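You operate a simulated robot arm through the tools that you are given. There is no shell and no other tool. Be economical: measure what you need, move in short steps, check, and stop when the job is done.

You are at the controls of a simulated two-armed robot. One attempt, no reset.

TASK
Carry the foam tray to the mat in both hands and seat its lever in the cut-out.
Fine: legend toward the aft edge, flush; then its handle to zero and its brake knob to mark 3.

The check looks at the end state, three seconds after you hand in, the way a careful person would. Anything else that was tipped, shoved, dropped, spilled or broken makes it a failure.

THE ROBOT
Two 7-joint arms with fingered hands on one trunk, on a base that drives. Base frame: it is fixed to the floor where the robot stands at the start and does not move with it; the origin is under the middle of the robot, x ahead of it, y to its left, z up; the surface under the hand at the start is at about z = 820. Lengths are in mm, angles in degrees, forces in N, time in s.
The left shoulder is at the start at [75, 170, 1187], the right one opposite. With the tool pointing down near the work surface each hand reaches from about 300 to 780 mm from the robot's upright axis, wherever it stands, measured 20 degrees to its own side. Places, roughly: cut-out [500, 500, 800]; foam recess [500, 100, 800]; grey work mat [800, 400, 800]; spare brake knob [500, 200, 900]. Payload 4 kg a hand.
The tool frame of a hand sits at the grasp point between the pads (the TCP): z along the fingers, y along the line on which they close. The tips reach 26 mm beyond it. Largest opening 132 mm; the body of the gripper starts 73 mm behind the TCP. The gripper is a hand of 4 fingers: y runs from the thumb to the fingers, the wrist lies at [0, 0, -224] in the tool frame.
Orientation is that of the tool frame in the base frame, as a unit quaternion [w, x, y, z]. With the fingers straight down and closing along the base's y, the tool's x points along the base's -x, its y along +y and its z along -z.

THE INTERFACE
- The arms move only by the tool servo_tool. It takes "left_targets", "right_targets" or both (then of equal length, played together; a hand with none holds still); each is a list of rows, each a list of 2 entries, a list of its own where there are three numbers: the shift along the tool's x, y, z in cm, then the turn, a rotation vector about the tool's x, y, z in degrees. In form: [[[dx, dy, dz], [rx, ry, rz]], ...]. A call has 1 to 12 rows; each row shifts and turns the commanded pose from where the row before left it, along the tool's axes as they then stand. Each row takes 0.2 s and may step no farther than 50 mm and 8.6 degrees from the row before; otherwise, the whole call is refused. A pose out of reach is approached as far as the arm can. The call stops where the force on the tool passes 40 N (or 10 N more than at its start, if that is more) or the arm is blocked; 0.2 s more then pass. In this call time passes only in rows, and 0.2 s behind the last. The reply holds the time, the measured pose of the TCP, the force on the tool along the base axes, the opening and the grip force, in the units named above and with some noise, with the torque about the TCP (base axes, N m) and any sound that the robot's microphone picked up.
- Cameras (640 x 400 px; columns grow to the right, rows downward): "scene" is now at [150.8, 41.5, 1359.7]; the picture's right is [0.51, -0.86, 0.00], its down [-0.54, -0.32, -0.78] and it looks along [0.67, 0.39, -0.63] (base axes); focal length 214 px, centre (320, 200). "left" rides on the left gripper at [-73, 6, -94] in its tool frame; the picture's right is [-0.08, -1.00, 0.00], its down [0.79, -0.06, -0.62] and it looks along [0.61, -0.05, 0.79] (tool axes); focal length 230 px, centre (320, 200). "right" rides on the right gripper at [73, 6, -94] in its tool frame; the picture's right is [-0.08, 1.00, 0.00], its down [-0.78, -0.06, -0.62] and it looks along [-0.61, -0.05, 0.79] (tool axes); focal length 230 px, centre (320, 200). There is no depth. A picture from a camera that has moved, and an enlarged one, comes with that camera's place and axes in the base frame and with its lens.
- camera(camera): a new picture of that camera. It takes no simulated time.
- raise_lower(by): slides the trunk up (or, below 0, down) by that many mm; the arms and the scene camera ride with it, the base frame stays. It gives what a move gives, with no picture.
- base_move(legs): drives the robot by 1 to 6 legs, each [ahead, left, turn to the left] in mm, mm and degrees, along the robot's own axes; the way and the turn of a leg run together, so that a leg with both is an arc; at most 1500 mm and 180 degrees a leg. The arms and the cameras ride along, it lands a little off, and it stops where it bumps. It gives what a move gives.
- move_fingers(finger1, finger2, finger3, thumb_bend, hand): sets how far each is bent, from 0 (flat) to 1 (curled in); at 0.3 the hand is open as for a grip, at 0.7 the pads meet at the TCP. One left out holds its place. A second passes; each finger stops where it meets its share of the squeeze, and holds until it gets a number again. It is the only way to open and close the hand. It gives what a move gives, with no picture; readings hold the bend of each and the force on the fingers (four entries, about 0 where the hand has none), thumb and palm.
- pan_tilt(pan, tilt): turns the head with the scene camera to pan (to the left, within 80 degrees either way) and tilt (down, from -29 to 69), counted from straight ahead of the robot. It gives what a move gives.
- close_up(camera, box): a new picture of the part [left, top, right, bottom] of that camera's present view, enlarged. It takes no simulated time.
- sign_off(): hands the job in; it is judged then, once.

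Work in short steps. Places have to be worked out from the pictures, the camera data and where the tool is seen: move nearer, look again, correct. Check each grasp and each placing, and mend what went wrong. You have 120 turns and 92 pictures in all, those below and enlarged ones among them. Open the grippers and draw the arms clear of the work before you hand the job in, unless the task says otherwise; then end with one line.

The tools are called after "Request:" by a JSON object that holds its "api" and its "payload". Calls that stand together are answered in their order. servo_tool: Moves the arms, as the interface text tells. Its arguments: {"type":"object","properties":{"left_targets":{"type":"array","items":{"type":"array"}},"right_targets":{"type":"array","items":{"type":"array"}}},"required":[]} The other tools are called the same way: raise_lower (by) slides the trunk up or down; move_fingers (finger1, finger2, finger3, thumb_bend, hand) moves the fingers one by one; base_move (legs) drives the base; pan_tilt (pan, tilt) turns the head that bears the scene camera; camera (camera) takes a picture; close_up (camera, box) takes an enlarged picture of a part of a camera's view; sign_off () hands the job in.

At the start:

```text
t: 0.0
left_tcp_pos: [446.6, 453.7, 1248.0]
left_orientation: [0.0, 0.0, 1.0, 0.0]
left_ft_force: [0.3, -0.3, -0.4]
left_ft_torque: [0.0, 0.0, -0.02]
left_opening: 131.9
left_grip_force: 0.0
left_shape: jaw
left_bend: [0.3, 0.3, 0.3, 0.3]
left_finger forces: [0.1, 0.1, 0.0, 0.0, 0.0, 0.1]
right_tcp_pos: [460.5, -8.7, 1200.7]
right_orientation: [0.0, 0.0, 1.0, 0.0]
right_ft_force: [-0.7, 0.2, 0.1]
right_ft_torque: [-0.03, -0.02, -0.03]
right_opening: 131.8
right_grip_force: 0.1
right_shape: jaw
right_bend: [0.3, 0.3, 0.3, 0.3]
right_finger forces: [0.0, 0.0, 0.0, 0.0, 0.0, 0.1]
trunk travel left (down, up): [-200.0, 151.0]
robot x, y, heading: [0.7, 1.3, -0.1]
head pan, tilt: [30.4, 38.8]
```

scene: 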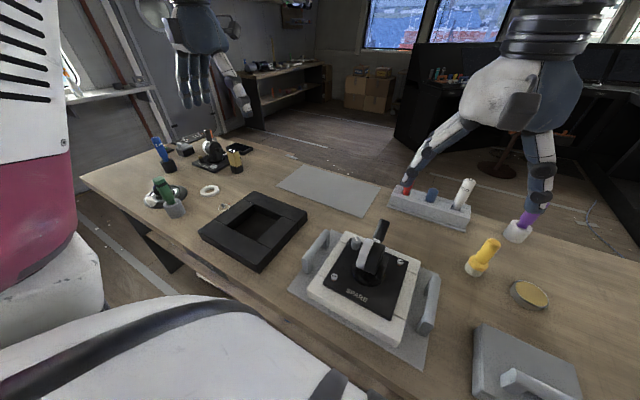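
right: 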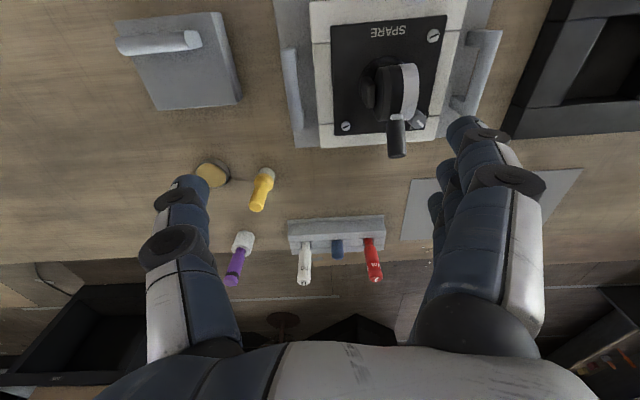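
left: 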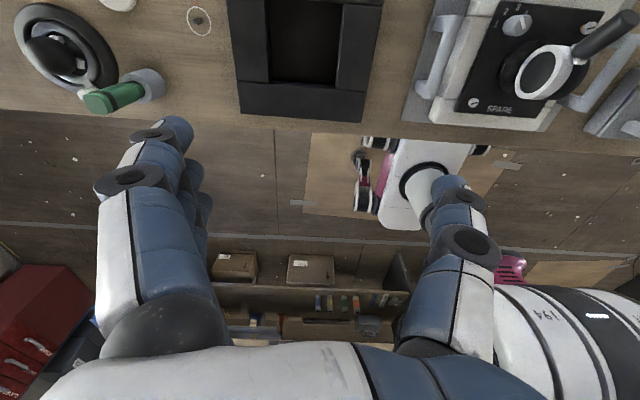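

I begin with enlarged views of the tray, the cut-out and the mat to work out their geometry.

Request:
{"api": "close_up", "payload": {"camera": "scene", "box": [280, 200, 450, 370]}}

Request:
{"api": "close_up", "payload": {"camera": "scene", "box": [180, 150, 400, 290]}}

Request:
{"api": "close_up", "payload": {"camera": "left", "box": [400, 0, 640, 150]}}

Request:
{"api": "close_up", "payload": {"camera": "right", "box": [260, 0, 520, 165]}}

```text
2.35 times, centred on (365, 285) of scene
camera zoom: at [150.8, 41.5, 1359.7], right [0.51, -0.86, 0.0], down [-0.54, -0.32, -0.78], along [0.67, 0.39, -0.63], focal length 505 px, centre (214, 0)
```

zoom: 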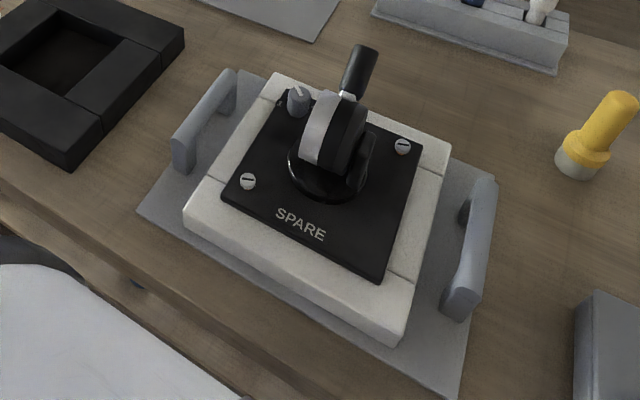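

```text
2.86 times, centred on (290, 220) of scene
camera zoom: at [150.8, 41.5, 1359.7], right [0.51, -0.86, 0.0], down [-0.54, -0.32, -0.78], along [0.67, 0.39, -0.63], focal length 613 px, centre (406, 143)
```

zoom: 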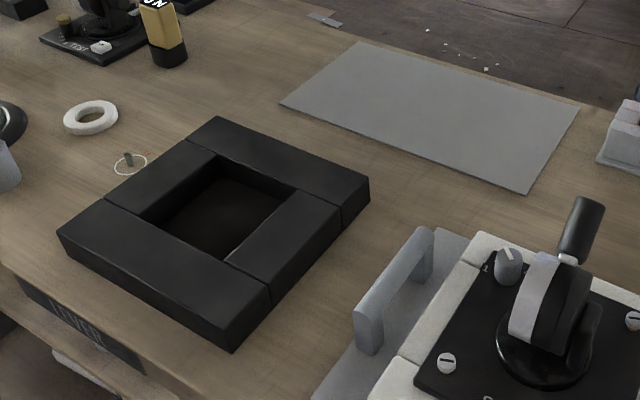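

```text
2.67 times, centred on (520, 75) of left
camera zoom: at [518.4, 461.9, 1342.9], right [0.08, -1.0, 0.0], down [-0.79, -0.06, 0.62], along [-0.61, -0.05, -0.79], focal length 614 px, centre (-213, 533)
```

zoom: 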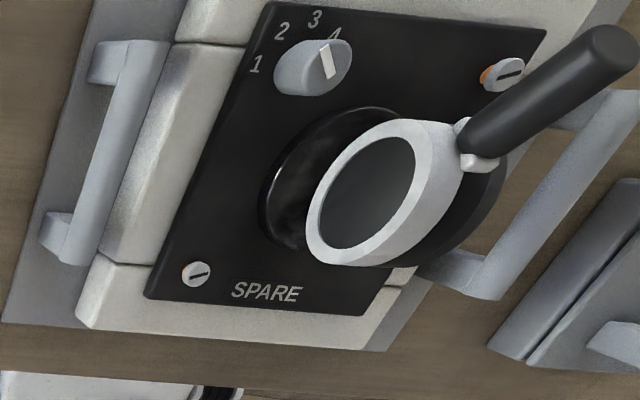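

```text
2.42 times, centred on (390, 82) of right
camera zoom: at [386.3, -2.9, 1295.2], right [0.08, 1.0, 0.0], down [0.78, -0.06, 0.62], along [0.61, -0.05, -0.79], focal length 558 px, centre (150, 485)
```

zoom: 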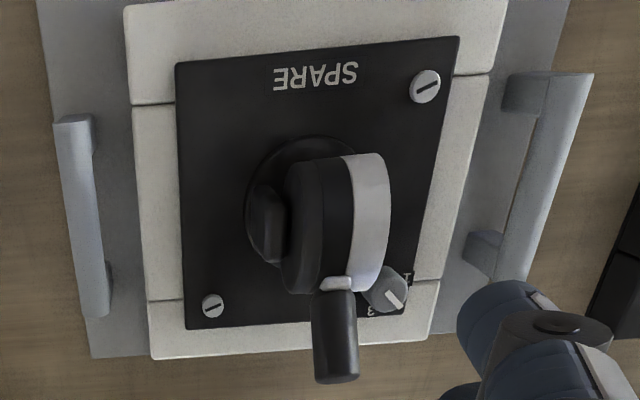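

The foam tray sits near x 366–622, y −80–267, and the mat near x 730–957, y 200–605. I need the meaning of "aft" and of the labels, so I turn the head toward the cut-out and the table edge.

Request:
{"api": "pan_tilt", "payload": {"pan": 60, "tilt": 50}}

Request:
{"api": "camera", "payload": {"camera": "scene"}}

Request:
{"api": "close_up", "payload": {"camera": "left", "box": [0, 0, 400, 140]}}

```text
t: 0.9
left_tcp_pos: [446.8, 455.4, 1248.2]
left_orientation: [0.0, 0.0, 1.0, 0.0]
left_ft_force: [0.0, 0.0, 0.7]
left_ft_torque: [-0.03, 0.04, -0.02]
left_opening: 132.0
left_grip_force: 0.1
left_shape: jaw
left_bend: [0.3, 0.3, 0.3, 0.3]
left_finger forces: [0.1, 0.0, 0.0, 0.0, 0.0, 0.1]
right_tcp_pos: [459.3, -9.0, 1201.2]
right_orientation: [-0.001, 0.0, 1.0, 0.0]
right_ft_force: [0.6, -0.9, 0.1]
right_ft_torque: [0.06, 0.01, 0.02]
right_opening: 131.9
right_grip_force: 0.0
right_shape: jaw
right_bend: [0.3, 0.3, 0.3, 0.3]
right_finger forces: [0.0, 0.1, 0.1, 0.1, 0.0, 0.1]
trunk travel left (down, up): [-200.0, 151.0]
robot x, y, heading: [-0.3, -1.9, 0.1]
head pan, tilt: [60.0, 50.0]
```

```text
84 pictures are left
camera scene: at [115.3, 64.7, 1343.8], right [0.87, -0.5, 0.0], down [-0.38, -0.66, -0.64], along [0.32, 0.56, -0.77], focal length 214 px, centre (320, 200)
```

scene: 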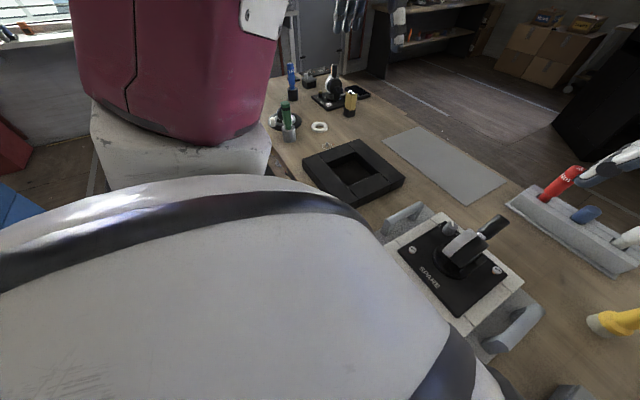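

```text
1.60 times, centred on (200, 70) of left
camera zoom: at [518.4, 461.9, 1342.9], right [0.08, -1.0, 0.0], down [-0.79, -0.06, 0.62], along [-0.61, -0.05, -0.79], focal length 368 px, centre (512, 408)
```

zoom: 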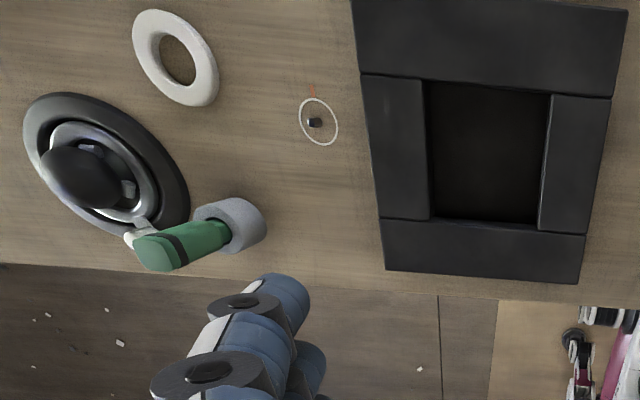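

There is a label on the table's near face, below the cut-out. I turn the head to read it.

Request:
{"api": "pan_tilt", "payload": {"pan": 44, "tilt": 36}}

Request:
{"api": "camera", "payload": {"camera": "scene"}}

```text
t: 1.7
left_tcp_pos: [447.2, 454.8, 1247.5]
left_orientation: [0.0, 0.001, 1.0, 0.0]
left_ft_force: [-0.7, -0.3, -0.5]
left_ft_torque: [0.0, 0.0, 0.01]
left_opening: 131.6
left_grip_force: 0.1
left_shape: jaw
left_bend: [0.3, 0.3, 0.3, 0.3]
left_finger forces: [0.1, 0.0, 0.1, 0.1, 0.0, 0.1]
right_tcp_pos: [459.4, -8.2, 1202.3]
right_orientation: [0.0, 0.0, 1.0, 0.0]
right_ft_force: [0.0, 0.0, 0.8]
right_ft_torque: [-0.05, 0.02, -0.01]
right_opening: 132.0
right_grip_force: 0.1
right_shape: jaw
right_bend: [0.3, 0.3, 0.3, 0.3]
right_finger forces: [0.0, 0.0, 0.0, 0.0, 0.0, 0.1]
trunk travel left (down, up): [-200.0, 151.0]
robot x, y, heading: [-2.1, 1.7, 0.0]
head pan, tilt: [44.0, 36.0]
```

```text
82 pictures are left
camera scene: at [139.6, 59.0, 1363.9], right [0.7, -0.72, 0.0], down [-0.42, -0.41, -0.81], along [0.58, 0.56, -0.59], focal length 214 px, centre (320, 200)
```

scene: 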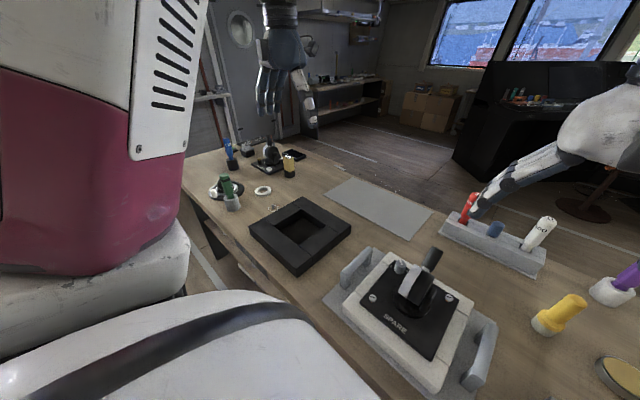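

Request:
{"api": "close_up", "payload": {"camera": "scene", "box": [190, 200, 350, 300]}}

Request:
{"api": "close_up", "payload": {"camera": "scene", "box": [200, 130, 320, 205]}}

```text
4.00 times, centred on (270, 250) of scene
camera zoom: at [139.6, 59.0, 1363.9], right [0.7, -0.72, 0.0], down [-0.42, -0.41, -0.81], along [0.58, 0.56, -0.59], focal length 858 px, centre (520, 0)
```

zoom: 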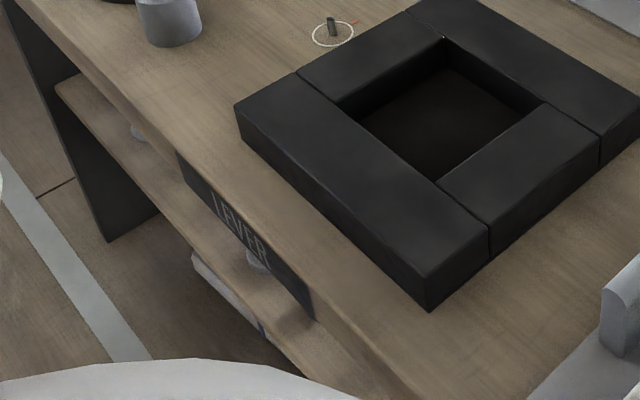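

```text
5.33 times, centred on (260, 168) of scene
camera zoom: at [139.6, 59.0, 1363.9], right [0.7, -0.72, 0.0], down [-0.42, -0.41, -0.81], along [0.58, 0.56, -0.59], focal length 1144 px, centre (640, 373)
```

zoom: 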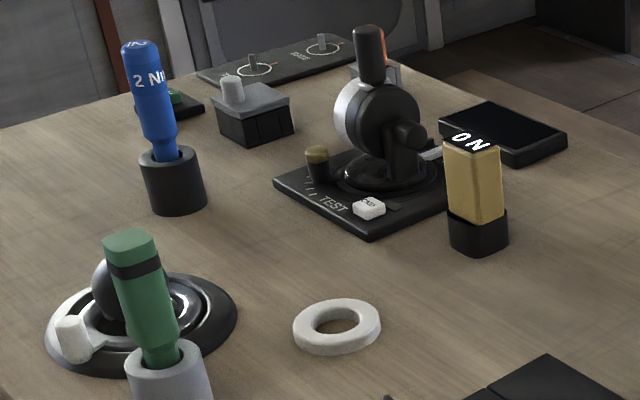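

"LEVER" is printed on the face nearest the robot. I look around for a sign that fixes which way aft is.

Request:
{"api": "pan_tilt", "payload": {"pan": 0, "tilt": 20}}

Request:
{"api": "camera", "payload": {"camera": "scene"}}

Request:
{"api": "close_up", "payload": {"camera": "left", "box": [170, 0, 390, 140]}}

```text
t: 2.8
left_tcp_pos: [445.5, 455.2, 1247.7]
left_orientation: [0.0, 0.0, 1.0, 0.0]
left_ft_force: [0.5, 0.0, 0.3]
left_ft_torque: [0.0, 0.0, -0.01]
left_opening: 131.7
left_grip_force: 0.2
left_shape: jaw
left_bend: [0.3, 0.3, 0.3, 0.3]
left_finger forces: [0.0, 0.0, 0.0, 0.0, 0.1, 0.1]
right_tcp_pos: [459.7, -7.9, 1201.3]
right_orientation: [0.0, 0.0, 1.0, 0.001]
right_ft_force: [-1.0, 0.2, 0.7]
right_ft_torque: [0.02, -0.02, 0.01]
right_opening: 131.8
right_grip_force: 0.0
right_shape: jaw
right_bend: [0.3, 0.3, 0.3, 0.3]
right_finger forces: [0.0, 0.0, 0.0, 0.1, 0.1, 0.1]
trunk travel left (down, up): [-200.0, 151.0]
robot x, y, heading: [-2.7, -1.7, -0.1]
head pan, tilt: [0.0, 20.0]
```

```text
79 pictures are left
camera scene: at [169.9, -1.8, 1389.3], right [0.0, -1.0, 0.0], down [-0.34, 0.0, -0.94], along [0.94, 0.0, -0.34], focal length 214 px, centre (320, 200)
```

scene: 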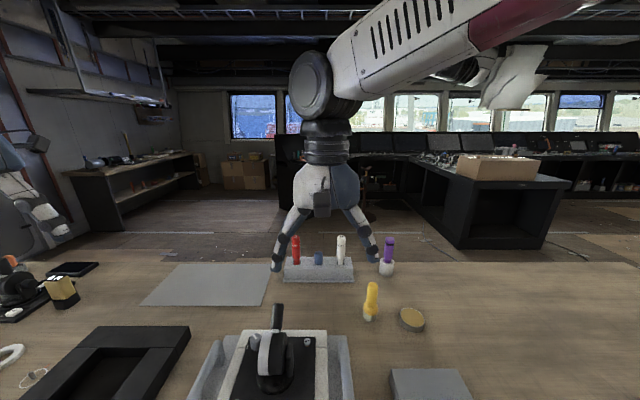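

```text
2.86 times, centred on (280, 70) of left
camera zoom: at [518.4, 461.9, 1342.9], right [0.08, -1.0, 0.0], down [-0.79, -0.06, 0.62], along [-0.61, -0.05, -0.79], focal length 657 px, centre (434, 571)
```

zoom: 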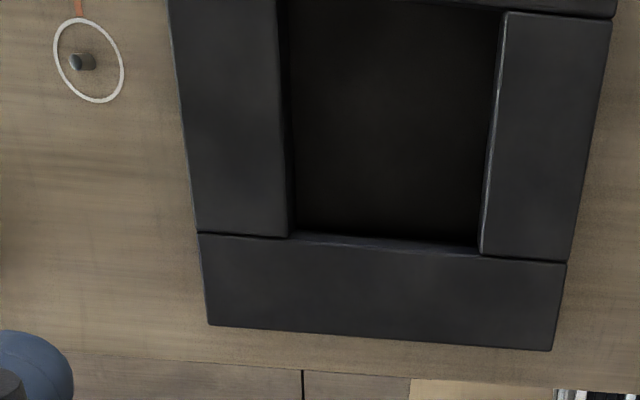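

The windows, and so the ship's bow, lie toward +x. Aft is therefore the near edge, and the legend already faces that way. The tray handles run along x near y ≈ 261 and −61, with tops around z ≈ 850. I bring both hands above them and look again.

Request:
{"api": "servo_tool", "payload": {"left_targets": [[[-0.73, -3.23, 3.3], [0, 0, 0]], [[-0.73, -3.23, 3.3], [0, 0, 0]], [[-0.73, -3.23, 3.3], [0, 0, 0]], [[-0.73, -3.23, 3.3], [0, 0, 0]], [[-0.73, -3.23, 3.3], [0, 0, 0]], [[-0.73, -3.23, 3.3], [0, 0, 0]]], "right_targets": [[[-0.5, -0.87, 2.52], [0, 0, 0]], [[-0.5, -0.87, 2.52], [0, 0, 0]], [[-0.5, -0.87, 2.52], [0, 0, 0]], [[-0.5, -0.87, 2.52], [0, 0, 0]], [[-0.5, -0.87, 2.52], [0, 0, 0]], [[-0.5, -0.87, 2.52], [0, 0, 0]]]}}

Request:
{"api": "pan_tilt", "payload": {"pan": 10, "tilt": 50}}

Request:
{"api": "camera", "payload": {"camera": "left"}}

Request:
{"api": "camera", "payload": {"camera": "right"}}

Request:
{"api": "camera", "payload": {"camera": "scene"}}

```text
t: 4.2
left_tcp_pos: [492.8, 260.8, 1049.1]
left_orientation: [-0.001, 0.0, 1.0, 0.001]
left_ft_force: [0.1, 0.1, -0.7]
left_ft_torque: [0.03, 0.03, 0.03]
left_opening: 131.8
left_grip_force: 0.1
left_shape: jaw
left_bend: [0.3, 0.3, 0.3, 0.3]
left_finger forces: [0.1, 0.2, 0.0, 0.0, 0.1, 0.0]
right_tcp_pos: [491.7, -62.8, 1049.7]
right_orientation: [0.0, 0.0, 1.0, 0.0]
right_ft_force: [0.7, 0.3, -0.8]
right_ft_torque: [0.01, 0.01, -0.02]
right_opening: 131.8
right_grip_force: 0.2
right_shape: jaw
right_bend: [0.3, 0.3, 0.3, 0.3]
right_finger forces: [0.0, 0.0, 0.0, 0.0, 0.1, 0.0]
trunk travel left (down, up): [-200.0, 151.0]
robot x, y, heading: [0.7, 0.0, 0.1]
head pan, tilt: [0.0, 20.0]
```

```text
t: 5.2
left_tcp_pos: [491.4, 263.2, 1050.3]
left_orientation: [0.0, 0.001, 1.0, 0.001]
left_ft_force: [0.0, 0.0, 0.1]
left_ft_torque: [0.03, -0.01, -0.01]
left_opening: 132.1
left_grip_force: 0.0
left_shape: jaw
left_bend: [0.3, 0.3, 0.3, 0.3]
left_finger forces: [0.0, 0.0, 0.0, 0.0, 0.0, 0.0]
right_tcp_pos: [490.1, -63.1, 1050.5]
right_orientation: [0.0, 0.0, 1.0, 0.0]
right_ft_force: [0.6, -0.2, -0.6]
right_ft_torque: [0.0, -0.01, -0.01]
right_opening: 131.6
right_grip_force: 0.0
right_shape: jaw
right_bend: [0.3, 0.3, 0.3, 0.3]
right_finger forces: [0.0, 0.0, 0.0, 0.0, 0.0, 0.0]
trunk travel left (down, up): [-200.0, 151.0]
robot x, y, heading: [-2.4, -4.1, -0.1]
head pan, tilt: [10.0, 50.0]
```

```text
77 pictures are left
camera left: at [563.2, 270.0, 1145.0], right [0.08, -1.0, 0.0], down [-0.79, -0.06, 0.62], along [-0.61, -0.05, -0.79], focal length 230 px, centre (320, 200)
```

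left: 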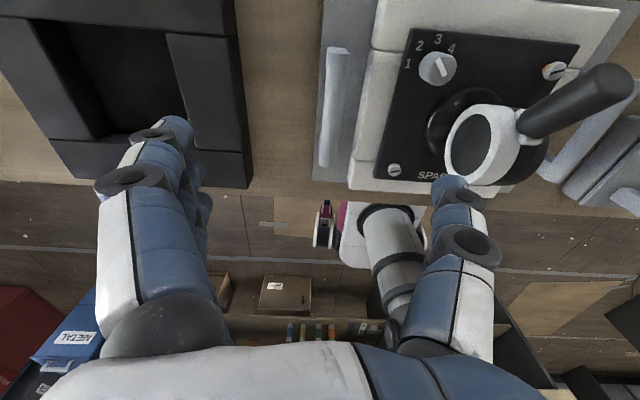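

```text
76 pictures are left
camera right: at [415.9, -56.3, 1144.3], right [0.08, 1.0, 0.0], down [0.78, -0.06, 0.62], along [0.61, -0.05, -0.79], focal length 230 px, centre (320, 200)
```

right: 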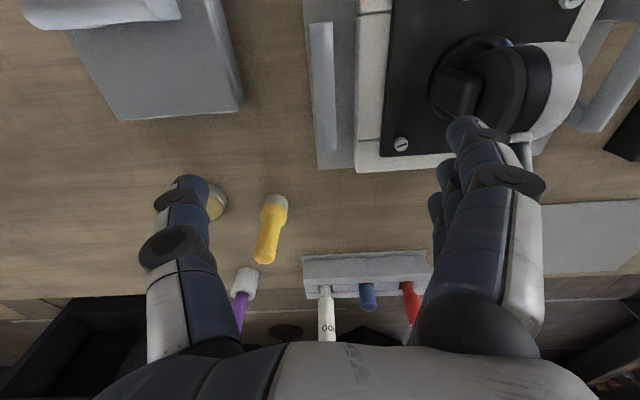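

```text
75 pictures are left
camera scene: at [152.6, 11.5, 1343.8], right [0.17, -0.98, 0.0], down [-0.75, -0.13, -0.64], along [0.63, 0.11, -0.77], focal length 214 px, centre (320, 200)
```

scene: 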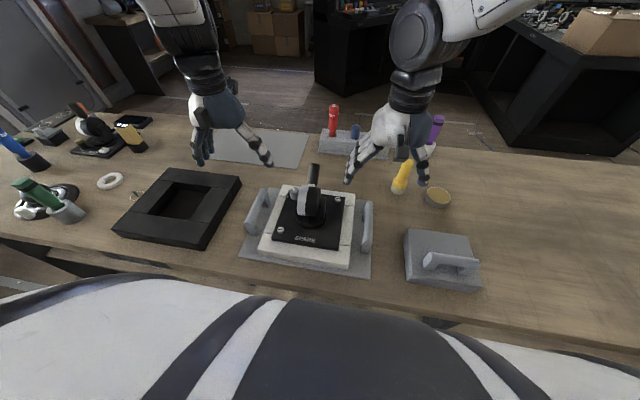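

Triangulating the pictures gives bar tops at z ≈ 880, y ≈ 246 (left) and y ≈ −57 (right), x ≈ 478. The tray plate is at about 810. I bend the inner digits in a little to clear the foam, then descend part way over the bars.

Request:
{"api": "move_fingers", "payload": {"hand": "left", "thumb_bend": 0.45, "finger1": 0.4, "finger2": 0.4, "finger3": 0.4}}

Request:
{"api": "move_fingers", "payload": {"hand": "right", "thumb_bend": 0.4, "finger1": 0.45, "finger2": 0.45, "finger3": 0.45}}

Request:
{"api": "servo_tool", "payload": {"left_targets": [[[0.4, -0.5, 4.0], [0, 0, 0]], [[0.4, -0.5, 4.0], [0, 0, 0]], [[0.3, -0.6, 4.0], [0, 0, 0]]], "right_targets": [[[0.4, 0.2, 4.0], [0, 0, 0]], [[0.3, 0.2, 4.0], [0, 0, 0]], [[0.3, 0.2, 4.0], [0, 0, 0]]]}}

Request:
{"api": "camera", "payload": {"camera": "left"}}

Request:
{"api": "camera", "payload": {"camera": "right"}}

Request:
{"api": "close_up", "payload": {"camera": "scene", "box": [180, 140, 440, 300]}}

```text
t: 6.2
left_tcp_pos: [490.9, 263.0, 1051.1]
left_orientation: [0.0, 0.001, 1.0, 0.0]
left_ft_force: [-0.8, -0.6, -0.1]
left_ft_torque: [0.0, -0.03, 0.03]
left_opening: 96.2
left_grip_force: 0.1
left_shape: fingers
left_bend: [0.4, 0.4, 0.4, 0.45]
left_finger forces: [0.0, 0.0, 0.0, 0.0, 0.1, 0.0]
right_tcp_pos: [489.6, -62.9, 1050.3]
right_orientation: [0.0, 0.0, 1.0, 0.0]
right_ft_force: [0.5, -0.7, -0.8]
right_ft_torque: [0.0, 0.06, 0.02]
right_opening: 131.8
right_grip_force: 0.1
right_shape: jaw
right_bend: [0.3, 0.3, 0.3, 0.3]
right_finger forces: [0.0, 0.0, 0.0, 0.1, 0.0, 0.1]
trunk travel left (down, up): [-200.0, 151.0]
robot x, y, heading: [-0.2, -2.1, 0.2]
head pan, tilt: [10.0, 50.0]
```

```text
t: 7.2
left_tcp_pos: [491.4, 262.6, 1049.0]
left_orientation: [0.0, 0.0, 1.0, 0.0]
left_ft_force: [0.0, 0.3, -0.2]
left_ft_torque: [-0.01, -0.03, 0.01]
left_opening: 96.5
left_grip_force: 0.1
left_shape: fingers
left_bend: [0.4, 0.4, 0.4, 0.45]
left_finger forces: [0.0, 0.0, 0.0, 0.0, 0.1, 0.0]
right_tcp_pos: [490.3, -62.8, 1050.9]
right_orientation: [0.0, 0.0, 1.0, 0.0]
right_ft_force: [0.5, 0.0, -0.3]
right_ft_torque: [0.01, -0.01, 0.01]
right_opening: 96.6
right_grip_force: 0.0
right_shape: fingers
right_bend: [0.45, 0.45, 0.45, 0.4]
right_finger forces: [0.0, 0.1, 0.1, 0.2, 0.1, 0.1]
trunk travel left (down, up): [-200.0, 151.0]
robot x, y, heading: [3.1, 2.7, 0.0]
head pan, tilt: [10.0, 50.0]
```

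```text
t: 8.0
left_tcp_pos: [481.0, 245.6, 925.4]
left_orientation: [-0.001, 0.0, 1.0, 0.0]
left_ft_force: [1.3, 0.0, -0.1]
left_ft_torque: [0.02, 0.05, 0.0]
left_opening: 96.2
left_grip_force: 0.1
left_shape: fingers
left_bend: [0.4, 0.4, 0.4, 0.45]
left_finger forces: [0.0, 0.1, 0.1, 0.1, 0.1, 0.0]
right_tcp_pos: [480.7, -52.6, 931.3]
right_orientation: [0.0, 0.0, 1.0, 0.0]
right_ft_force: [-0.4, 0.7, -0.5]
right_ft_torque: [-0.02, 0.0, -0.02]
right_opening: 96.5
right_grip_force: 0.1
right_shape: fingers
right_bend: [0.45, 0.45, 0.45, 0.4]
right_finger forces: [0.1, 0.0, 0.0, 0.0, 0.1, 0.0]
trunk travel left (down, up): [-200.0, 151.0]
robot x, y, heading: [-0.6, -2.5, 0.1]
head pan, tilt: [10.0, 50.0]
```

```text
74 pictures are left
camera left: at [553.9, 253.4, 1020.6], right [0.08, -1.0, 0.0], down [-0.78, -0.06, 0.62], along [-0.62, -0.05, -0.79], focal length 230 px, centre (320, 200)
```

left: 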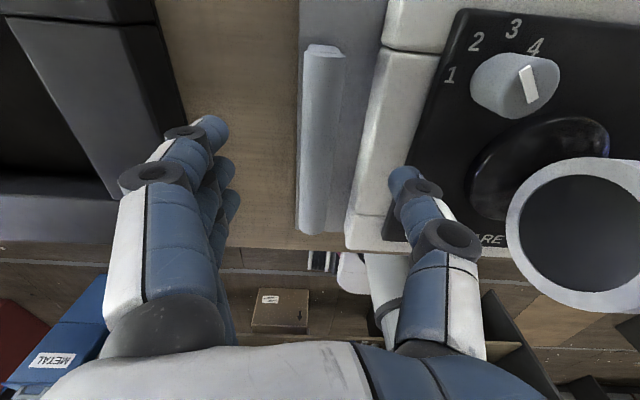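

```text
73 pictures are left
camera right: at [406.6, -47.3, 1025.6], right [0.08, 1.0, 0.0], down [0.79, -0.06, 0.62], along [0.61, -0.05, -0.79], focal length 230 px, centre (320, 200)
```

right: 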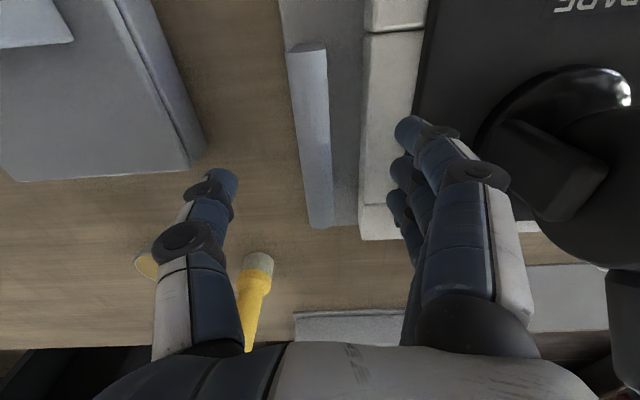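

```text
2.46 times, centred on (310, 220) of scene
camera zoom: at [154.4, 12.0, 1343.3], right [0.17, -0.98, 0.0], down [-0.76, -0.13, -0.64], along [0.63, 0.11, -0.77], focal length 528 px, centre (345, 151)
```

zoom: 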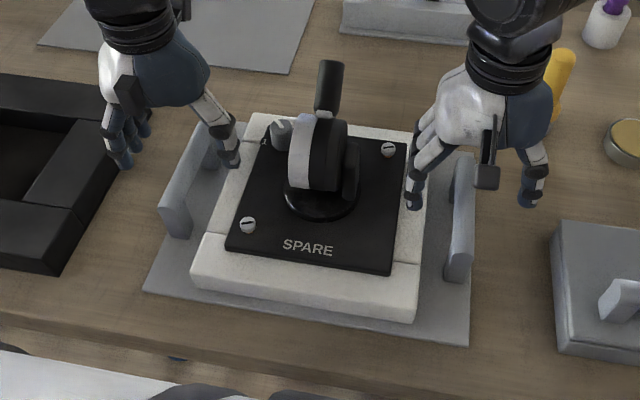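

Both bars lie centred under the hands, the right one about 4 mm further out. The foam top is near 846, so I descend to TCP z ≈ 876, where the tips stay just above the foam, and close.

Request:
{"api": "servo_tool", "payload": {"left_targets": [[[0, 0, 1.8], [0, 0, 0]], [[0, 0, 1.8], [0, 0, 0]], [[0, 0, 1.6], [0, 0, 0]]], "right_targets": [[[0, -0.4, 1.8], [0, 0, 0]], [[0, 0, 1.8], [0, 0, 0]], [[0, 0, 1.8], [0, 0, 0]]]}}

Request:
{"api": "move_fingers", "payload": {"hand": "left", "thumb_bend": 0.6, "finger1": 0.6, "finger2": 0.6, "finger3": 0.6}}

Request:
{"api": "move_fingers", "payload": {"hand": "right", "thumb_bend": 0.6, "finger1": 0.6, "finger2": 0.6, "finger3": 0.6}}

Request:
{"api": "close_up", "payload": {"camera": "scene", "box": [200, 150, 400, 275]}}

```text
t: 8.7
left_tcp_pos: [480.1, 247.2, 893.2]
left_orientation: [0.004, 0.0, 1.0, 0.0]
left_ft_force: [-4.7, 3.4, 22.2]
left_ft_torque: [-1.27, 0.18, -0.31]
left_opening: 97.8
left_grip_force: 12.1
left_shape: fingers
left_bend: [0.4, 0.4, 0.4, 0.45]
left_finger forces: [0.1, 0.0, 0.0, 0.1, 23.5, 0.1]
right_tcp_pos: [482.2, -55.6, 893.1]
right_orientation: [0.004, 0.001, 1.0, 0.0]
right_ft_force: [-3.8, -0.3, 12.6]
right_ft_torque: [0.61, 0.36, 0.24]
right_opening: 96.3
right_grip_force: 5.7
right_shape: fingers
right_bend: [0.46, 0.45, 0.45, 0.4]
right_finger forces: [7.8, 4.0, 0.5, 0.0, 0.1, 0.0]
trunk travel left (down, up): [-200.0, 151.0]
robot x, y, heading: [-0.1, 1.8, 0.2]
head pan, tilt: [10.0, 50.0]
stopped in row 3 (left hand): the force on the tool passed its limit at 48 N (the readings are from after the stop); the commanded pose is now the measured one
```

```text
t: 9.7
left_tcp_pos: [481.6, 246.0, 893.8]
left_orientation: [0.006, -0.002, 1.0, 0.002]
left_ft_force: [5.1, -8.3, 34.7]
left_ft_torque: [-2.04, -0.05, 0.3]
left_opening: 56.8
left_grip_force: 17.0
left_shape: fingers
left_bend: [0.6, 0.6, 0.6, 0.56]
left_finger forces: [0.1, 0.1, 0.0, 0.0, 34.0, 0.0]
right_tcp_pos: [481.7, -58.6, 893.1]
right_orientation: [0.004, 0.001, 1.0, 0.002]
right_ft_force: [0.6, -1.7, 24.0]
right_ft_torque: [1.27, 0.26, 0.01]
right_opening: 97.6
right_grip_force: 11.7
right_shape: fingers
right_bend: [0.45, 0.44, 0.44, 0.4]
right_finger forces: [12.9, 7.1, 3.6, 0.0, 0.0, 0.1]
trunk travel left (down, up): [-200.0, 151.0]
robot x, y, heading: [0.0, -0.8, -0.1]
head pan, tilt: [10.0, 50.0]
```

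```text
t: 10.7
left_tcp_pos: [481.1, 246.2, 892.9]
left_orientation: [0.007, -0.001, 1.0, 0.001]
left_ft_force: [7.2, -7.2, 43.8]
left_ft_torque: [-2.44, -0.08, 0.37]
left_opening: 56.9
left_grip_force: 22.2
left_shape: fingers
left_bend: [0.6, 0.6, 0.6, 0.57]
left_finger forces: [0.0, 0.0, 0.0, 0.0, 44.0, 0.0]
right_tcp_pos: [480.5, -57.3, 893.8]
right_orientation: [0.005, 0.001, 1.0, 0.001]
right_ft_force: [6.8, 5.8, 29.8]
right_ft_torque: [1.37, 0.52, -0.4]
right_opening: 53.8
right_grip_force: 14.6
right_shape: fingers
right_bend: [0.59, 0.6, 0.6, 0.6]
right_finger forces: [29.0, 0.0, 0.0, 0.0, 0.0, 0.0]
trunk travel left (down, up): [-200.0, 151.0]
robot x, y, heading: [-0.8, 0.6, 0.0]
head pan, tilt: [10.0, 50.0]
```

```text
3.20 times, centred on (300, 212) of scene
camera zoom: at [149.2, 10.3, 1344.5], right [0.17, -0.98, 0.0], down [-0.75, -0.13, -0.65], along [0.64, 0.11, -0.76], focal length 686 px, centre (384, 160)
```

zoom: 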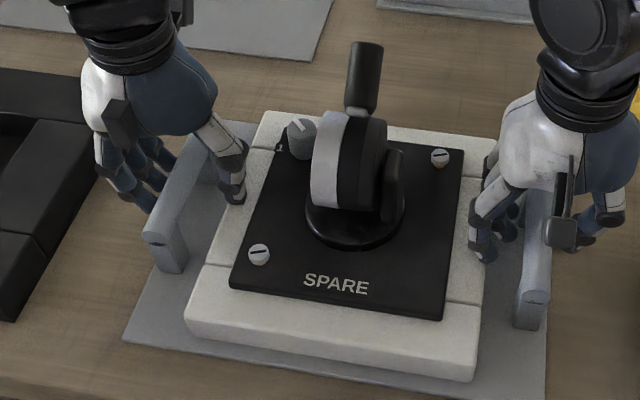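

The inner digits landed on the foam top instead of in the gap. I raise both hands 18 mm to unload, narrow the hands to slip over the bars, and look.

Request:
{"api": "servo_tool", "payload": {"left_targets": [[[0, 0, -1.2], [0, 0, 0]], [[0, 0, -1.2], [0, 0, 0]]], "right_targets": [[[0, 0, -1.2], [0, 0, 0]], [[0, 0, -1.2], [0, 0, 0]]]}}

Request:
{"api": "camera", "payload": {"camera": "left"}}

Request:
{"api": "camera", "payload": {"camera": "right"}}

```text
t: 11.3
left_tcp_pos: [480.6, 249.2, 914.5]
left_orientation: [0.001, 0.001, 1.0, 0.001]
left_ft_force: [0.0, 0.3, 1.0]
left_ft_torque: [0.01, -0.02, -0.04]
left_opening: 39.9
left_grip_force: 0.0
left_shape: fingers
left_bend: [0.6, 0.6, 0.6, 0.6]
left_finger forces: [0.0, 0.0, 0.1, 0.0, 0.0, 0.0]
right_tcp_pos: [479.6, -57.3, 913.8]
right_orientation: [0.001, 0.0, 1.0, 0.0]
right_ft_force: [-0.8, 1.1, 0.5]
right_ft_torque: [0.02, -0.02, 0.0]
right_opening: 40.3
right_grip_force: 0.0
right_shape: fingers
right_bend: [0.6, 0.6, 0.6, 0.6]
right_finger forces: [0.1, 0.0, 0.1, 0.0, 0.0, 0.0]
trunk travel left (down, up): [-200.0, 151.0]
robot x, y, heading: [1.8, -3.6, 0.1]
head pan, tilt: [10.0, 50.0]
```

```text
70 pictures are left
camera left: at [551.7, 255.2, 1008.6], right [0.08, -1.0, 0.0], down [-0.79, -0.06, 0.61], along [-0.61, -0.05, -0.79], focal length 230 px, centre (320, 200)
```

left: 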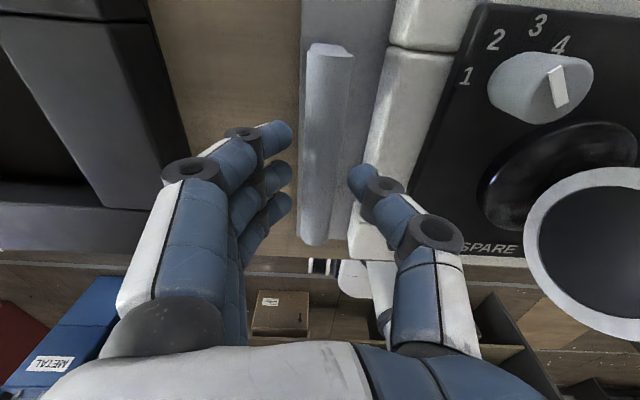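

```text
69 pictures are left
camera right: at [405.8, -51.7, 1008.1], right [0.08, 1.0, 0.0], down [0.78, -0.06, 0.62], along [0.62, -0.05, -0.79], focal length 230 px, centre (320, 200)
```

right: 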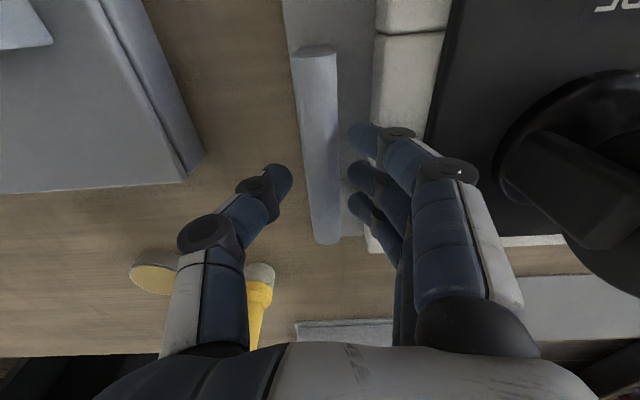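

The digits now nearly line up with the gaps. I tighten the inner digits slightly and descend again, slowly.

Request:
{"api": "move_fingers", "payload": {"hand": "left", "thumb_bend": 0.625}}

Request:
{"api": "move_fingers", "payload": {"hand": "right", "finger1": 0.625, "finger2": 0.625, "finger3": 0.625}}

Request:
{"api": "servo_tool", "payload": {"left_targets": [[[0, -0.1, 1.0], [0, 0, 0]], [[0, 0, 1.0], [0, 0, 0]], [[0, 0, 1.0], [0, 0, 0]], [[0, 0, 1.0], [0, 0, 0]]], "right_targets": [[[0, 0.1, 1.0], [0, 0, 0]], [[0, 0, 1.0], [0, 0, 0]], [[0, 0, 1.0], [0, 0, 0]], [[0, 0, 1.0], [0, 0, 0]]]}}

```text
t: 12.3
left_tcp_pos: [483.3, 248.4, 914.2]
left_orientation: [0.002, 0.0, 1.0, 0.002]
left_ft_force: [0.3, 0.4, 0.1]
left_ft_torque: [0.01, 0.02, -0.04]
left_opening: 37.2
left_grip_force: 0.0
left_shape: fingers
left_bend: [0.6, 0.6, 0.6, 0.62]
left_finger forces: [0.0, 0.0, 0.0, 0.0, 0.1, 0.0]
right_tcp_pos: [480.7, -55.3, 914.4]
right_orientation: [0.002, 0.0, 1.0, 0.001]
right_ft_force: [0.3, -0.6, 0.5]
right_ft_torque: [0.01, 0.02, 0.0]
right_opening: 39.9
right_grip_force: 0.0
right_shape: fingers
right_bend: [0.6, 0.6, 0.6, 0.6]
right_finger forces: [0.0, 0.0, 0.0, 0.1, 0.0, 0.1]
trunk travel left (down, up): [-200.0, 151.0]
robot x, y, heading: [2.6, 1.3, 0.0]
head pan, tilt: [10.0, 50.0]
```

```text
t: 13.3
left_tcp_pos: [481.9, 247.6, 914.5]
left_orientation: [0.003, 0.0, 1.0, 0.0]
left_ft_force: [-0.1, 0.6, -0.1]
left_ft_torque: [-0.02, -0.02, 0.0]
left_opening: 37.1
left_grip_force: 0.0
left_shape: fingers
left_bend: [0.6, 0.6, 0.6, 0.62]
left_finger forces: [0.0, 0.0, 0.0, 0.0, 0.0, 0.1]
right_tcp_pos: [481.5, -56.4, 915.6]
right_orientation: [0.001, 0.0, 1.0, 0.001]
right_ft_force: [0.6, 0.1, -0.1]
right_ft_torque: [0.02, 0.02, 0.01]
right_opening: 36.8
right_grip_force: 0.1
right_shape: fingers
right_bend: [0.62, 0.62, 0.62, 0.6]
right_finger forces: [0.1, 0.0, 0.0, 0.0, 0.0, 0.1]
trunk travel left (down, up): [-200.0, 151.0]
robot x, y, heading: [2.7, 1.4, 0.3]
head pan, tilt: [10.0, 50.0]
```

```text
t: 14.3
left_tcp_pos: [482.7, 247.7, 873.3]
left_orientation: [0.003, 0.0, 1.0, 0.001]
left_ft_force: [0.0, -0.3, 0.3]
left_ft_torque: [0.02, -0.01, 0.0]
left_opening: 37.0
left_grip_force: 0.1
left_shape: fingers
left_bend: [0.6, 0.6, 0.6, 0.62]
left_finger forces: [0.0, 0.0, 0.1, 0.0, 0.1, 0.0]
right_tcp_pos: [482.8, -56.6, 873.3]
right_orientation: [0.002, 0.001, 1.0, 0.001]
right_ft_force: [0.6, -0.5, 0.1]
right_ft_torque: [0.01, 0.0, -0.01]
right_opening: 36.1
right_grip_force: 0.0
right_shape: fingers
right_bend: [0.62, 0.62, 0.62, 0.6]
right_finger forces: [0.2, 0.2, 0.0, 0.0, 0.0, 0.0]
trunk travel left (down, up): [-200.0, 151.0]
robot x, y, heading: [1.7, -2.8, -0.0]
head pan, tilt: [10.0, 50.0]
```

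Both hands slid down without contact to TCP z ≈ 873, around the bars. I close on both of them.

Request:
{"api": "move_fingers", "payload": {"hand": "left", "thumb_bend": 0.75, "finger1": 0.75, "finger2": 0.75, "finger3": 0.75}}

Request:
{"api": "move_fingers", "payload": {"hand": "right", "thumb_bend": 0.75, "finger1": 0.75, "finger2": 0.75, "finger3": 0.75}}

Request:
{"api": "raise_lower", "payload": {"by": 15}}

Request:
{"api": "camera", "payload": {"camera": "scene"}}

```text
t: 15.3
left_tcp_pos: [482.3, 245.3, 874.1]
left_orientation: [0.002, -0.001, 1.0, 0.001]
left_ft_force: [-0.6, -0.1, -0.2]
left_ft_torque: [-0.02, 0.0, -0.02]
left_opening: 9.4
left_grip_force: 2.1
left_shape: fingers
left_bend: [0.74, 0.73, 0.74, 0.73]
left_finger forces: [2.1, 0.1, 1.9, 0.0, 0.6, 0.0]
right_tcp_pos: [482.3, -57.2, 873.5]
right_orientation: [0.002, 0.001, 1.0, 0.001]
right_ft_force: [-0.1, -1.4, 0.5]
right_ft_torque: [0.0, 0.0, 0.0]
right_opening: 36.7
right_grip_force: 0.6
right_shape: fingers
right_bend: [0.62, 0.62, 0.62, 0.6]
right_finger forces: [0.5, 0.4, 0.3, 0.0, 0.0, 0.0]
trunk travel left (down, up): [-200.0, 151.0]
robot x, y, heading: [-2.2, 2.5, -0.1]
head pan, tilt: [10.0, 50.0]
```

```text
t: 16.3
left_tcp_pos: [483.0, 247.1, 873.5]
left_orientation: [0.003, 0.0, 1.0, 0.001]
left_ft_force: [-1.2, -0.9, 0.7]
left_ft_torque: [-0.02, 0.02, -0.03]
left_opening: 9.2
left_grip_force: 2.0
left_shape: fingers
left_bend: [0.74, 0.73, 0.74, 0.73]
left_finger forces: [1.9, 0.1, 1.7, 0.1, 0.7, 0.0]
right_tcp_pos: [482.8, -56.6, 873.0]
right_orientation: [0.001, 0.002, 1.0, 0.002]
right_ft_force: [1.1, 1.2, 0.2]
right_ft_torque: [0.0, 0.01, 0.0]
right_opening: 9.5
right_grip_force: 1.6
right_shape: fingers
right_bend: [0.74, 0.74, 0.74, 0.72]
right_finger forces: [1.4, 0.0, 1.6, 0.0, 0.4, 0.0]
trunk travel left (down, up): [-200.0, 151.0]
robot x, y, heading: [-1.4, -2.3, 0.1]
head pan, tilt: [10.0, 50.0]
```

```text
t: 16.9
left_tcp_pos: [481.8, 246.0, 888.2]
left_orientation: [0.002, 0.0, 1.0, 0.001]
left_ft_force: [0.8, 2.4, -7.7]
left_ft_torque: [-0.01, 0.05, 0.02]
left_opening: 9.4
left_grip_force: 3.5
left_shape: fingers
left_bend: [0.74, 0.73, 0.74, 0.73]
left_finger forces: [3.3, 0.1, 3.0, 0.0, 0.2, 0.1]
right_tcp_pos: [483.9, -55.8, 887.8]
right_orientation: [0.0, 0.0, 1.0, 0.001]
right_ft_force: [0.0, -1.6, -9.2]
right_ft_torque: [-0.02, 0.04, 0.0]
right_opening: 9.6
right_grip_force: 3.4
right_shape: fingers
right_bend: [0.74, 0.74, 0.74, 0.72]
right_finger forces: [2.4, 0.1, 3.0, 0.1, 1.0, 0.0]
trunk travel left (down, up): [-215.0, 136.0]
robot x, y, heading: [-1.8, 0.7, 0.1]
head pan, tilt: [10.0, 50.0]
```

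```text
68 pictures are left
camera scene: at [146.2, 12.0, 1358.7], right [0.17, -0.98, 0.0], down [-0.76, -0.13, -0.64], along [0.63, 0.11, -0.77], focal length 214 px, centre (320, 200)
```

scene: 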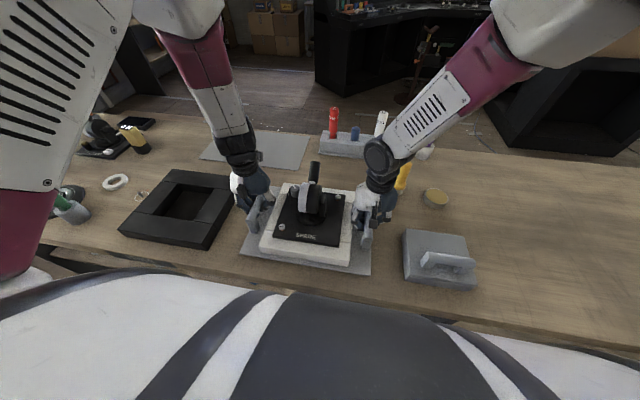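

The fingers have closed under the bars like hooks, and the load is about 8–9 N a hand. I raise further and check that the tray really lifts level.

Request:
{"api": "raise_lower", "payload": {"by": 30}}

Request:
{"api": "close_up", "payload": {"camera": "scene", "box": [200, 140, 420, 290]}}

Request:
{"api": "close_up", "payload": {"camera": "left", "box": [180, 0, 640, 290]}}

```text
t: 17.7
left_tcp_pos: [483.1, 246.7, 918.0]
left_orientation: [0.002, 0.0, 1.0, 0.001]
left_ft_force: [0.6, 2.0, -8.3]
left_ft_torque: [-0.01, 0.03, 0.04]
left_opening: 9.4
left_grip_force: 3.7
left_shape: fingers
left_bend: [0.74, 0.73, 0.74, 0.73]
left_finger forces: [3.4, 0.0, 3.2, 0.2, 0.0, 0.0]
right_tcp_pos: [483.4, -54.8, 918.4]
right_orientation: [0.001, 0.0, 1.0, 0.001]
right_ft_force: [0.6, -1.1, -8.7]
right_ft_torque: [-0.01, 0.02, -0.03]
right_opening: 9.9
right_grip_force: 3.0
right_shape: fingers
right_bend: [0.74, 0.74, 0.74, 0.72]
right_finger forces: [2.3, 0.0, 3.1, 0.0, 1.0, 0.0]
trunk travel left (down, up): [-245.0, 106.0]
robot x, y, heading: [3.4, -0.2, -0.2]
head pan, tilt: [10.0, 50.0]
```

```text
2.67 times, centred on (310, 215) of scene
camera zoom: at [132.0, 11.9, 1389.5], right [0.17, -0.98, 0.0], down [-0.76, -0.13, -0.64], along [0.63, 0.11, -0.77], focal length 572 px, centre (347, 160)
```

zoom: 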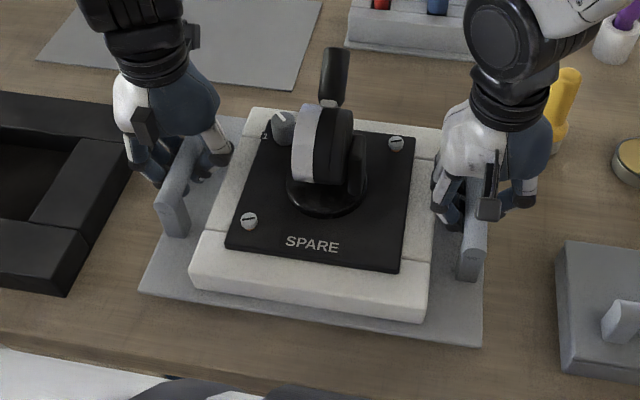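

```text
1.38 times, centred on (410, 145) of left
camera zoom: at [555.0, 253.6, 1012.9], right [0.08, -1.0, 0.0], down [-0.79, -0.06, 0.61], along [-0.61, -0.05, -0.79], focal length 317 px, centre (196, 276)
```

zoom: 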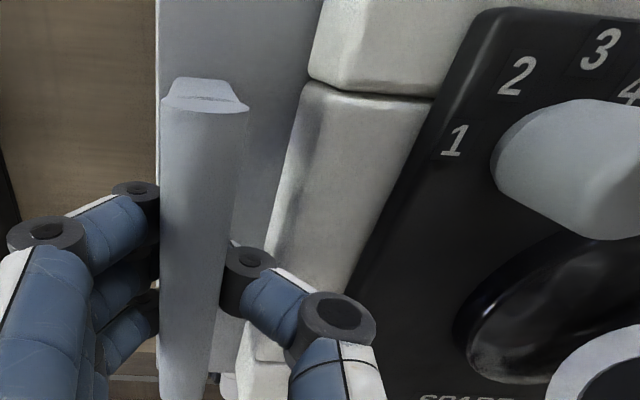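

The tray is up, level, at about 1.75 kg. I raise it the rest of the way and look down to judge the clearance between the robot's base and the table edge.

Request:
{"api": "raise_lower", "payload": {"by": 100}}

Request:
{"api": "pan_tilt", "payload": {"pan": 45, "tilt": 69}}

Request:
{"api": "camera", "payload": {"camera": "scene"}}

Request:
{"api": "camera", "payload": {"camera": "left"}}

```text
t: 19.0
left_tcp_pos: [484.5, 246.9, 1018.2]
left_orientation: [0.002, 0.001, 1.0, 0.0]
left_ft_force: [0.7, 2.2, -8.7]
left_ft_torque: [0.0, 0.03, 0.02]
left_opening: 9.7
left_grip_force: 3.5
left_shape: fingers
left_bend: [0.74, 0.73, 0.74, 0.73]
left_finger forces: [3.5, 0.0, 3.1, 0.1, 0.1, 0.1]
right_tcp_pos: [483.1, -55.6, 1018.5]
right_orientation: [0.001, 0.001, 1.0, 0.001]
right_ft_force: [0.3, -1.4, -8.0]
right_ft_torque: [0.01, 0.02, -0.05]
right_opening: 10.0
right_grip_force: 3.4
right_shape: fingers
right_bend: [0.74, 0.74, 0.74, 0.72]
right_finger forces: [2.4, 0.1, 3.0, 0.1, 1.0, 0.0]
trunk travel left (down, up): [-345.0, 6.0]
robot x, y, heading: [3.2, 1.3, -0.0]
head pan, tilt: [10.0, 50.0]
```

```text
t: 20.0
left_tcp_pos: [482.8, 245.7, 1018.9]
left_orientation: [0.002, 0.0, 1.0, 0.0]
left_ft_force: [0.7, 2.0, -8.1]
left_ft_torque: [-0.05, 0.01, 0.0]
left_opening: 9.7
left_grip_force: 3.2
left_shape: fingers
left_bend: [0.74, 0.73, 0.74, 0.73]
left_finger forces: [3.5, 0.1, 3.2, 0.0, 0.0, 0.1]
right_tcp_pos: [482.6, -55.2, 1019.5]
right_orientation: [0.001, 0.002, 1.0, 0.001]
right_ft_force: [-0.6, -2.9, -7.5]
right_ft_torque: [0.01, 0.05, 0.02]
right_opening: 9.8
right_grip_force: 3.8
right_shape: fingers
right_bend: [0.74, 0.74, 0.74, 0.72]
right_finger forces: [2.4, 0.0, 2.9, 0.0, 1.1, 0.0]
trunk travel left (down, up): [-345.0, 6.0]
robot x, y, heading: [-0.1, -1.1, 0.1]
head pan, tilt: [45.0, 68.8]
```

```text
65 pictures are left
camera scene: at [82.1, 38.0, 1468.3], right [0.71, -0.71, 0.0], down [-0.66, -0.66, -0.36], along [0.26, 0.26, -0.93], focal length 214 px, centre (320, 200)
```

scene: 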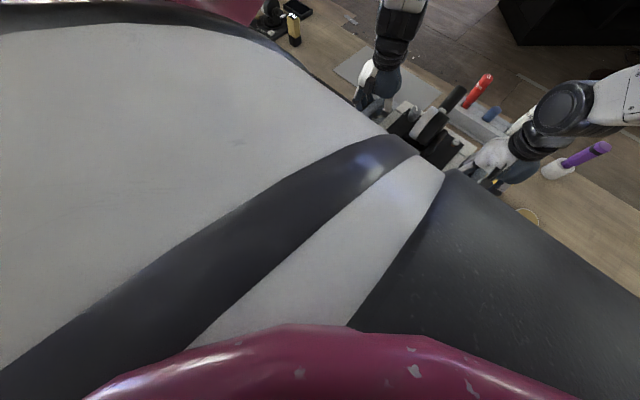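

```text
64 pictures are left
camera left: at [554.8, 253.5, 1113.8], right [0.08, -1.0, 0.0], down [-0.79, -0.06, 0.61], along [-0.61, -0.05, -0.79], focal length 230 px, centre (320, 200)
```

left: 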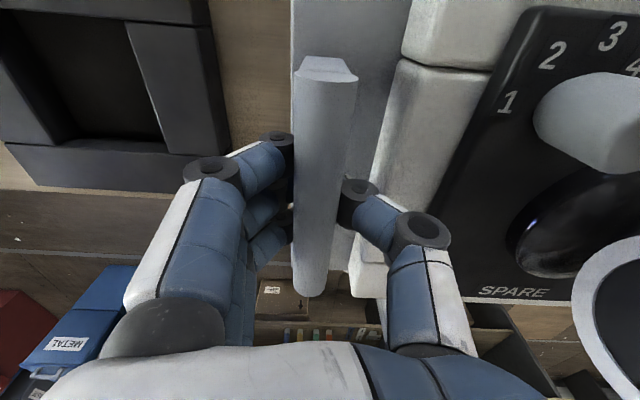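

The chest clears the tray, and the base seems to have some room at the table. I drive left 305 mm to bring the tray in line with the mat.

Request:
{"api": "base_move", "payload": {"legs": [[0, 305, 0]]}}

Request:
{"api": "pan_tilt", "payload": {"pan": 0, "tilt": 48}}

Request:
{"api": "camera", "payload": {"camera": "scene"}}

```text
t: 23.4
left_tcp_pos: [480.9, 562.2, 1019.0]
left_orientation: [0.002, -0.001, 1.0, -0.001]
left_ft_force: [0.6, 1.7, -8.2]
left_ft_torque: [-0.07, -0.01, 0.02]
left_opening: 9.4
left_grip_force: 3.1
left_shape: fingers
left_bend: [0.74, 0.73, 0.74, 0.73]
left_finger forces: [3.6, 0.0, 3.2, 0.1, 0.1, 0.0]
right_tcp_pos: [483.5, 259.5, 1019.0]
right_orientation: [0.002, -0.001, 1.0, 0.001]
right_ft_force: [-0.4, -2.3, -8.3]
right_ft_torque: [-0.03, -0.01, 0.0]
right_opening: 9.9
right_grip_force: 3.3
right_shape: fingers
right_bend: [0.74, 0.74, 0.74, 0.72]
right_finger forces: [2.4, 0.0, 3.0, 0.0, 1.1, 0.0]
trunk travel left (down, up): [-345.0, 6.0]
robot x, y, heading: [-1.0, 312.4, -0.0]
head pan, tilt: [45.0, 68.8]
```

```text
t: 24.5
left_tcp_pos: [481.5, 562.2, 1017.6]
left_orientation: [0.003, -0.001, 1.0, 0.001]
left_ft_force: [0.1, 2.1, -8.4]
left_ft_torque: [-0.01, 0.01, 0.0]
left_opening: 9.8
left_grip_force: 3.7
left_shape: fingers
left_bend: [0.74, 0.73, 0.74, 0.73]
left_finger forces: [3.5, 0.0, 3.1, 0.0, 0.1, 0.0]
right_tcp_pos: [483.0, 259.3, 1020.1]
right_orientation: [0.001, 0.0, 1.0, 0.001]
right_ft_force: [-0.7, -1.8, -8.1]
right_ft_torque: [-0.02, 0.02, 0.0]
right_opening: 10.0
right_grip_force: 3.5
right_shape: fingers
right_bend: [0.74, 0.74, 0.74, 0.72]
right_finger forces: [2.4, 0.0, 2.9, 0.1, 1.0, 0.0]
trunk travel left (down, up): [-345.0, 6.0]
robot x, y, heading: [-3.2, 310.5, 0.0]
head pan, tilt: [0.0, 48.0]
```

```text
63 pictures are left
camera scene: at [120.8, 313.3, 1492.9], right [0.0, -1.0, 0.0], down [-0.74, 0.0, -0.67], along [0.67, 0.0, -0.74], focal length 214 px, centre (320, 200)
```

scene: 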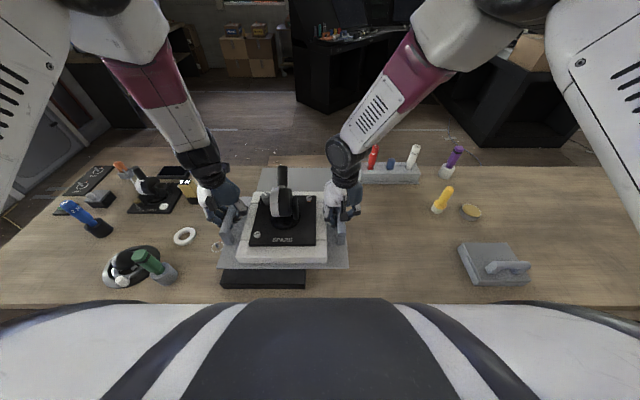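

The tray now hangs in line with the mat, whose centre is about (847, 402). The hands need roughly +360 mm in x, so I first creep the base forward a little to check for bumps.

Request:
{"api": "base_move", "payload": {"legs": [[60, 0, 0]]}}

```text
t: 25.4
left_tcp_pos: [542.0, 561.9, 1016.9]
left_orientation: [0.001, -0.003, 1.0, 0.002]
left_ft_force: [0.5, 1.5, -8.1]
left_ft_torque: [0.0, 0.07, -0.01]
left_opening: 9.8
left_grip_force: 3.7
left_shape: fingers
left_bend: [0.74, 0.73, 0.74, 0.73]
left_finger forces: [3.6, 0.0, 3.2, 0.0, 0.0, 0.0]
right_tcp_pos: [542.6, 261.7, 1019.2]
right_orientation: [0.001, 0.0, 1.0, 0.001]
right_ft_force: [0.2, -2.0, -8.1]
right_ft_torque: [0.0, 0.04, 0.04]
right_opening: 9.9
right_grip_force: 3.2
right_shape: fingers
right_bend: [0.74, 0.74, 0.74, 0.72]
right_finger forces: [2.4, 0.0, 3.0, 0.0, 1.0, 0.1]
trunk travel left (down, up): [-345.0, 6.0]
robot x, y, heading: [59.7, 317.9, 0.2]
head pan, tilt: [0.0, 48.0]
```

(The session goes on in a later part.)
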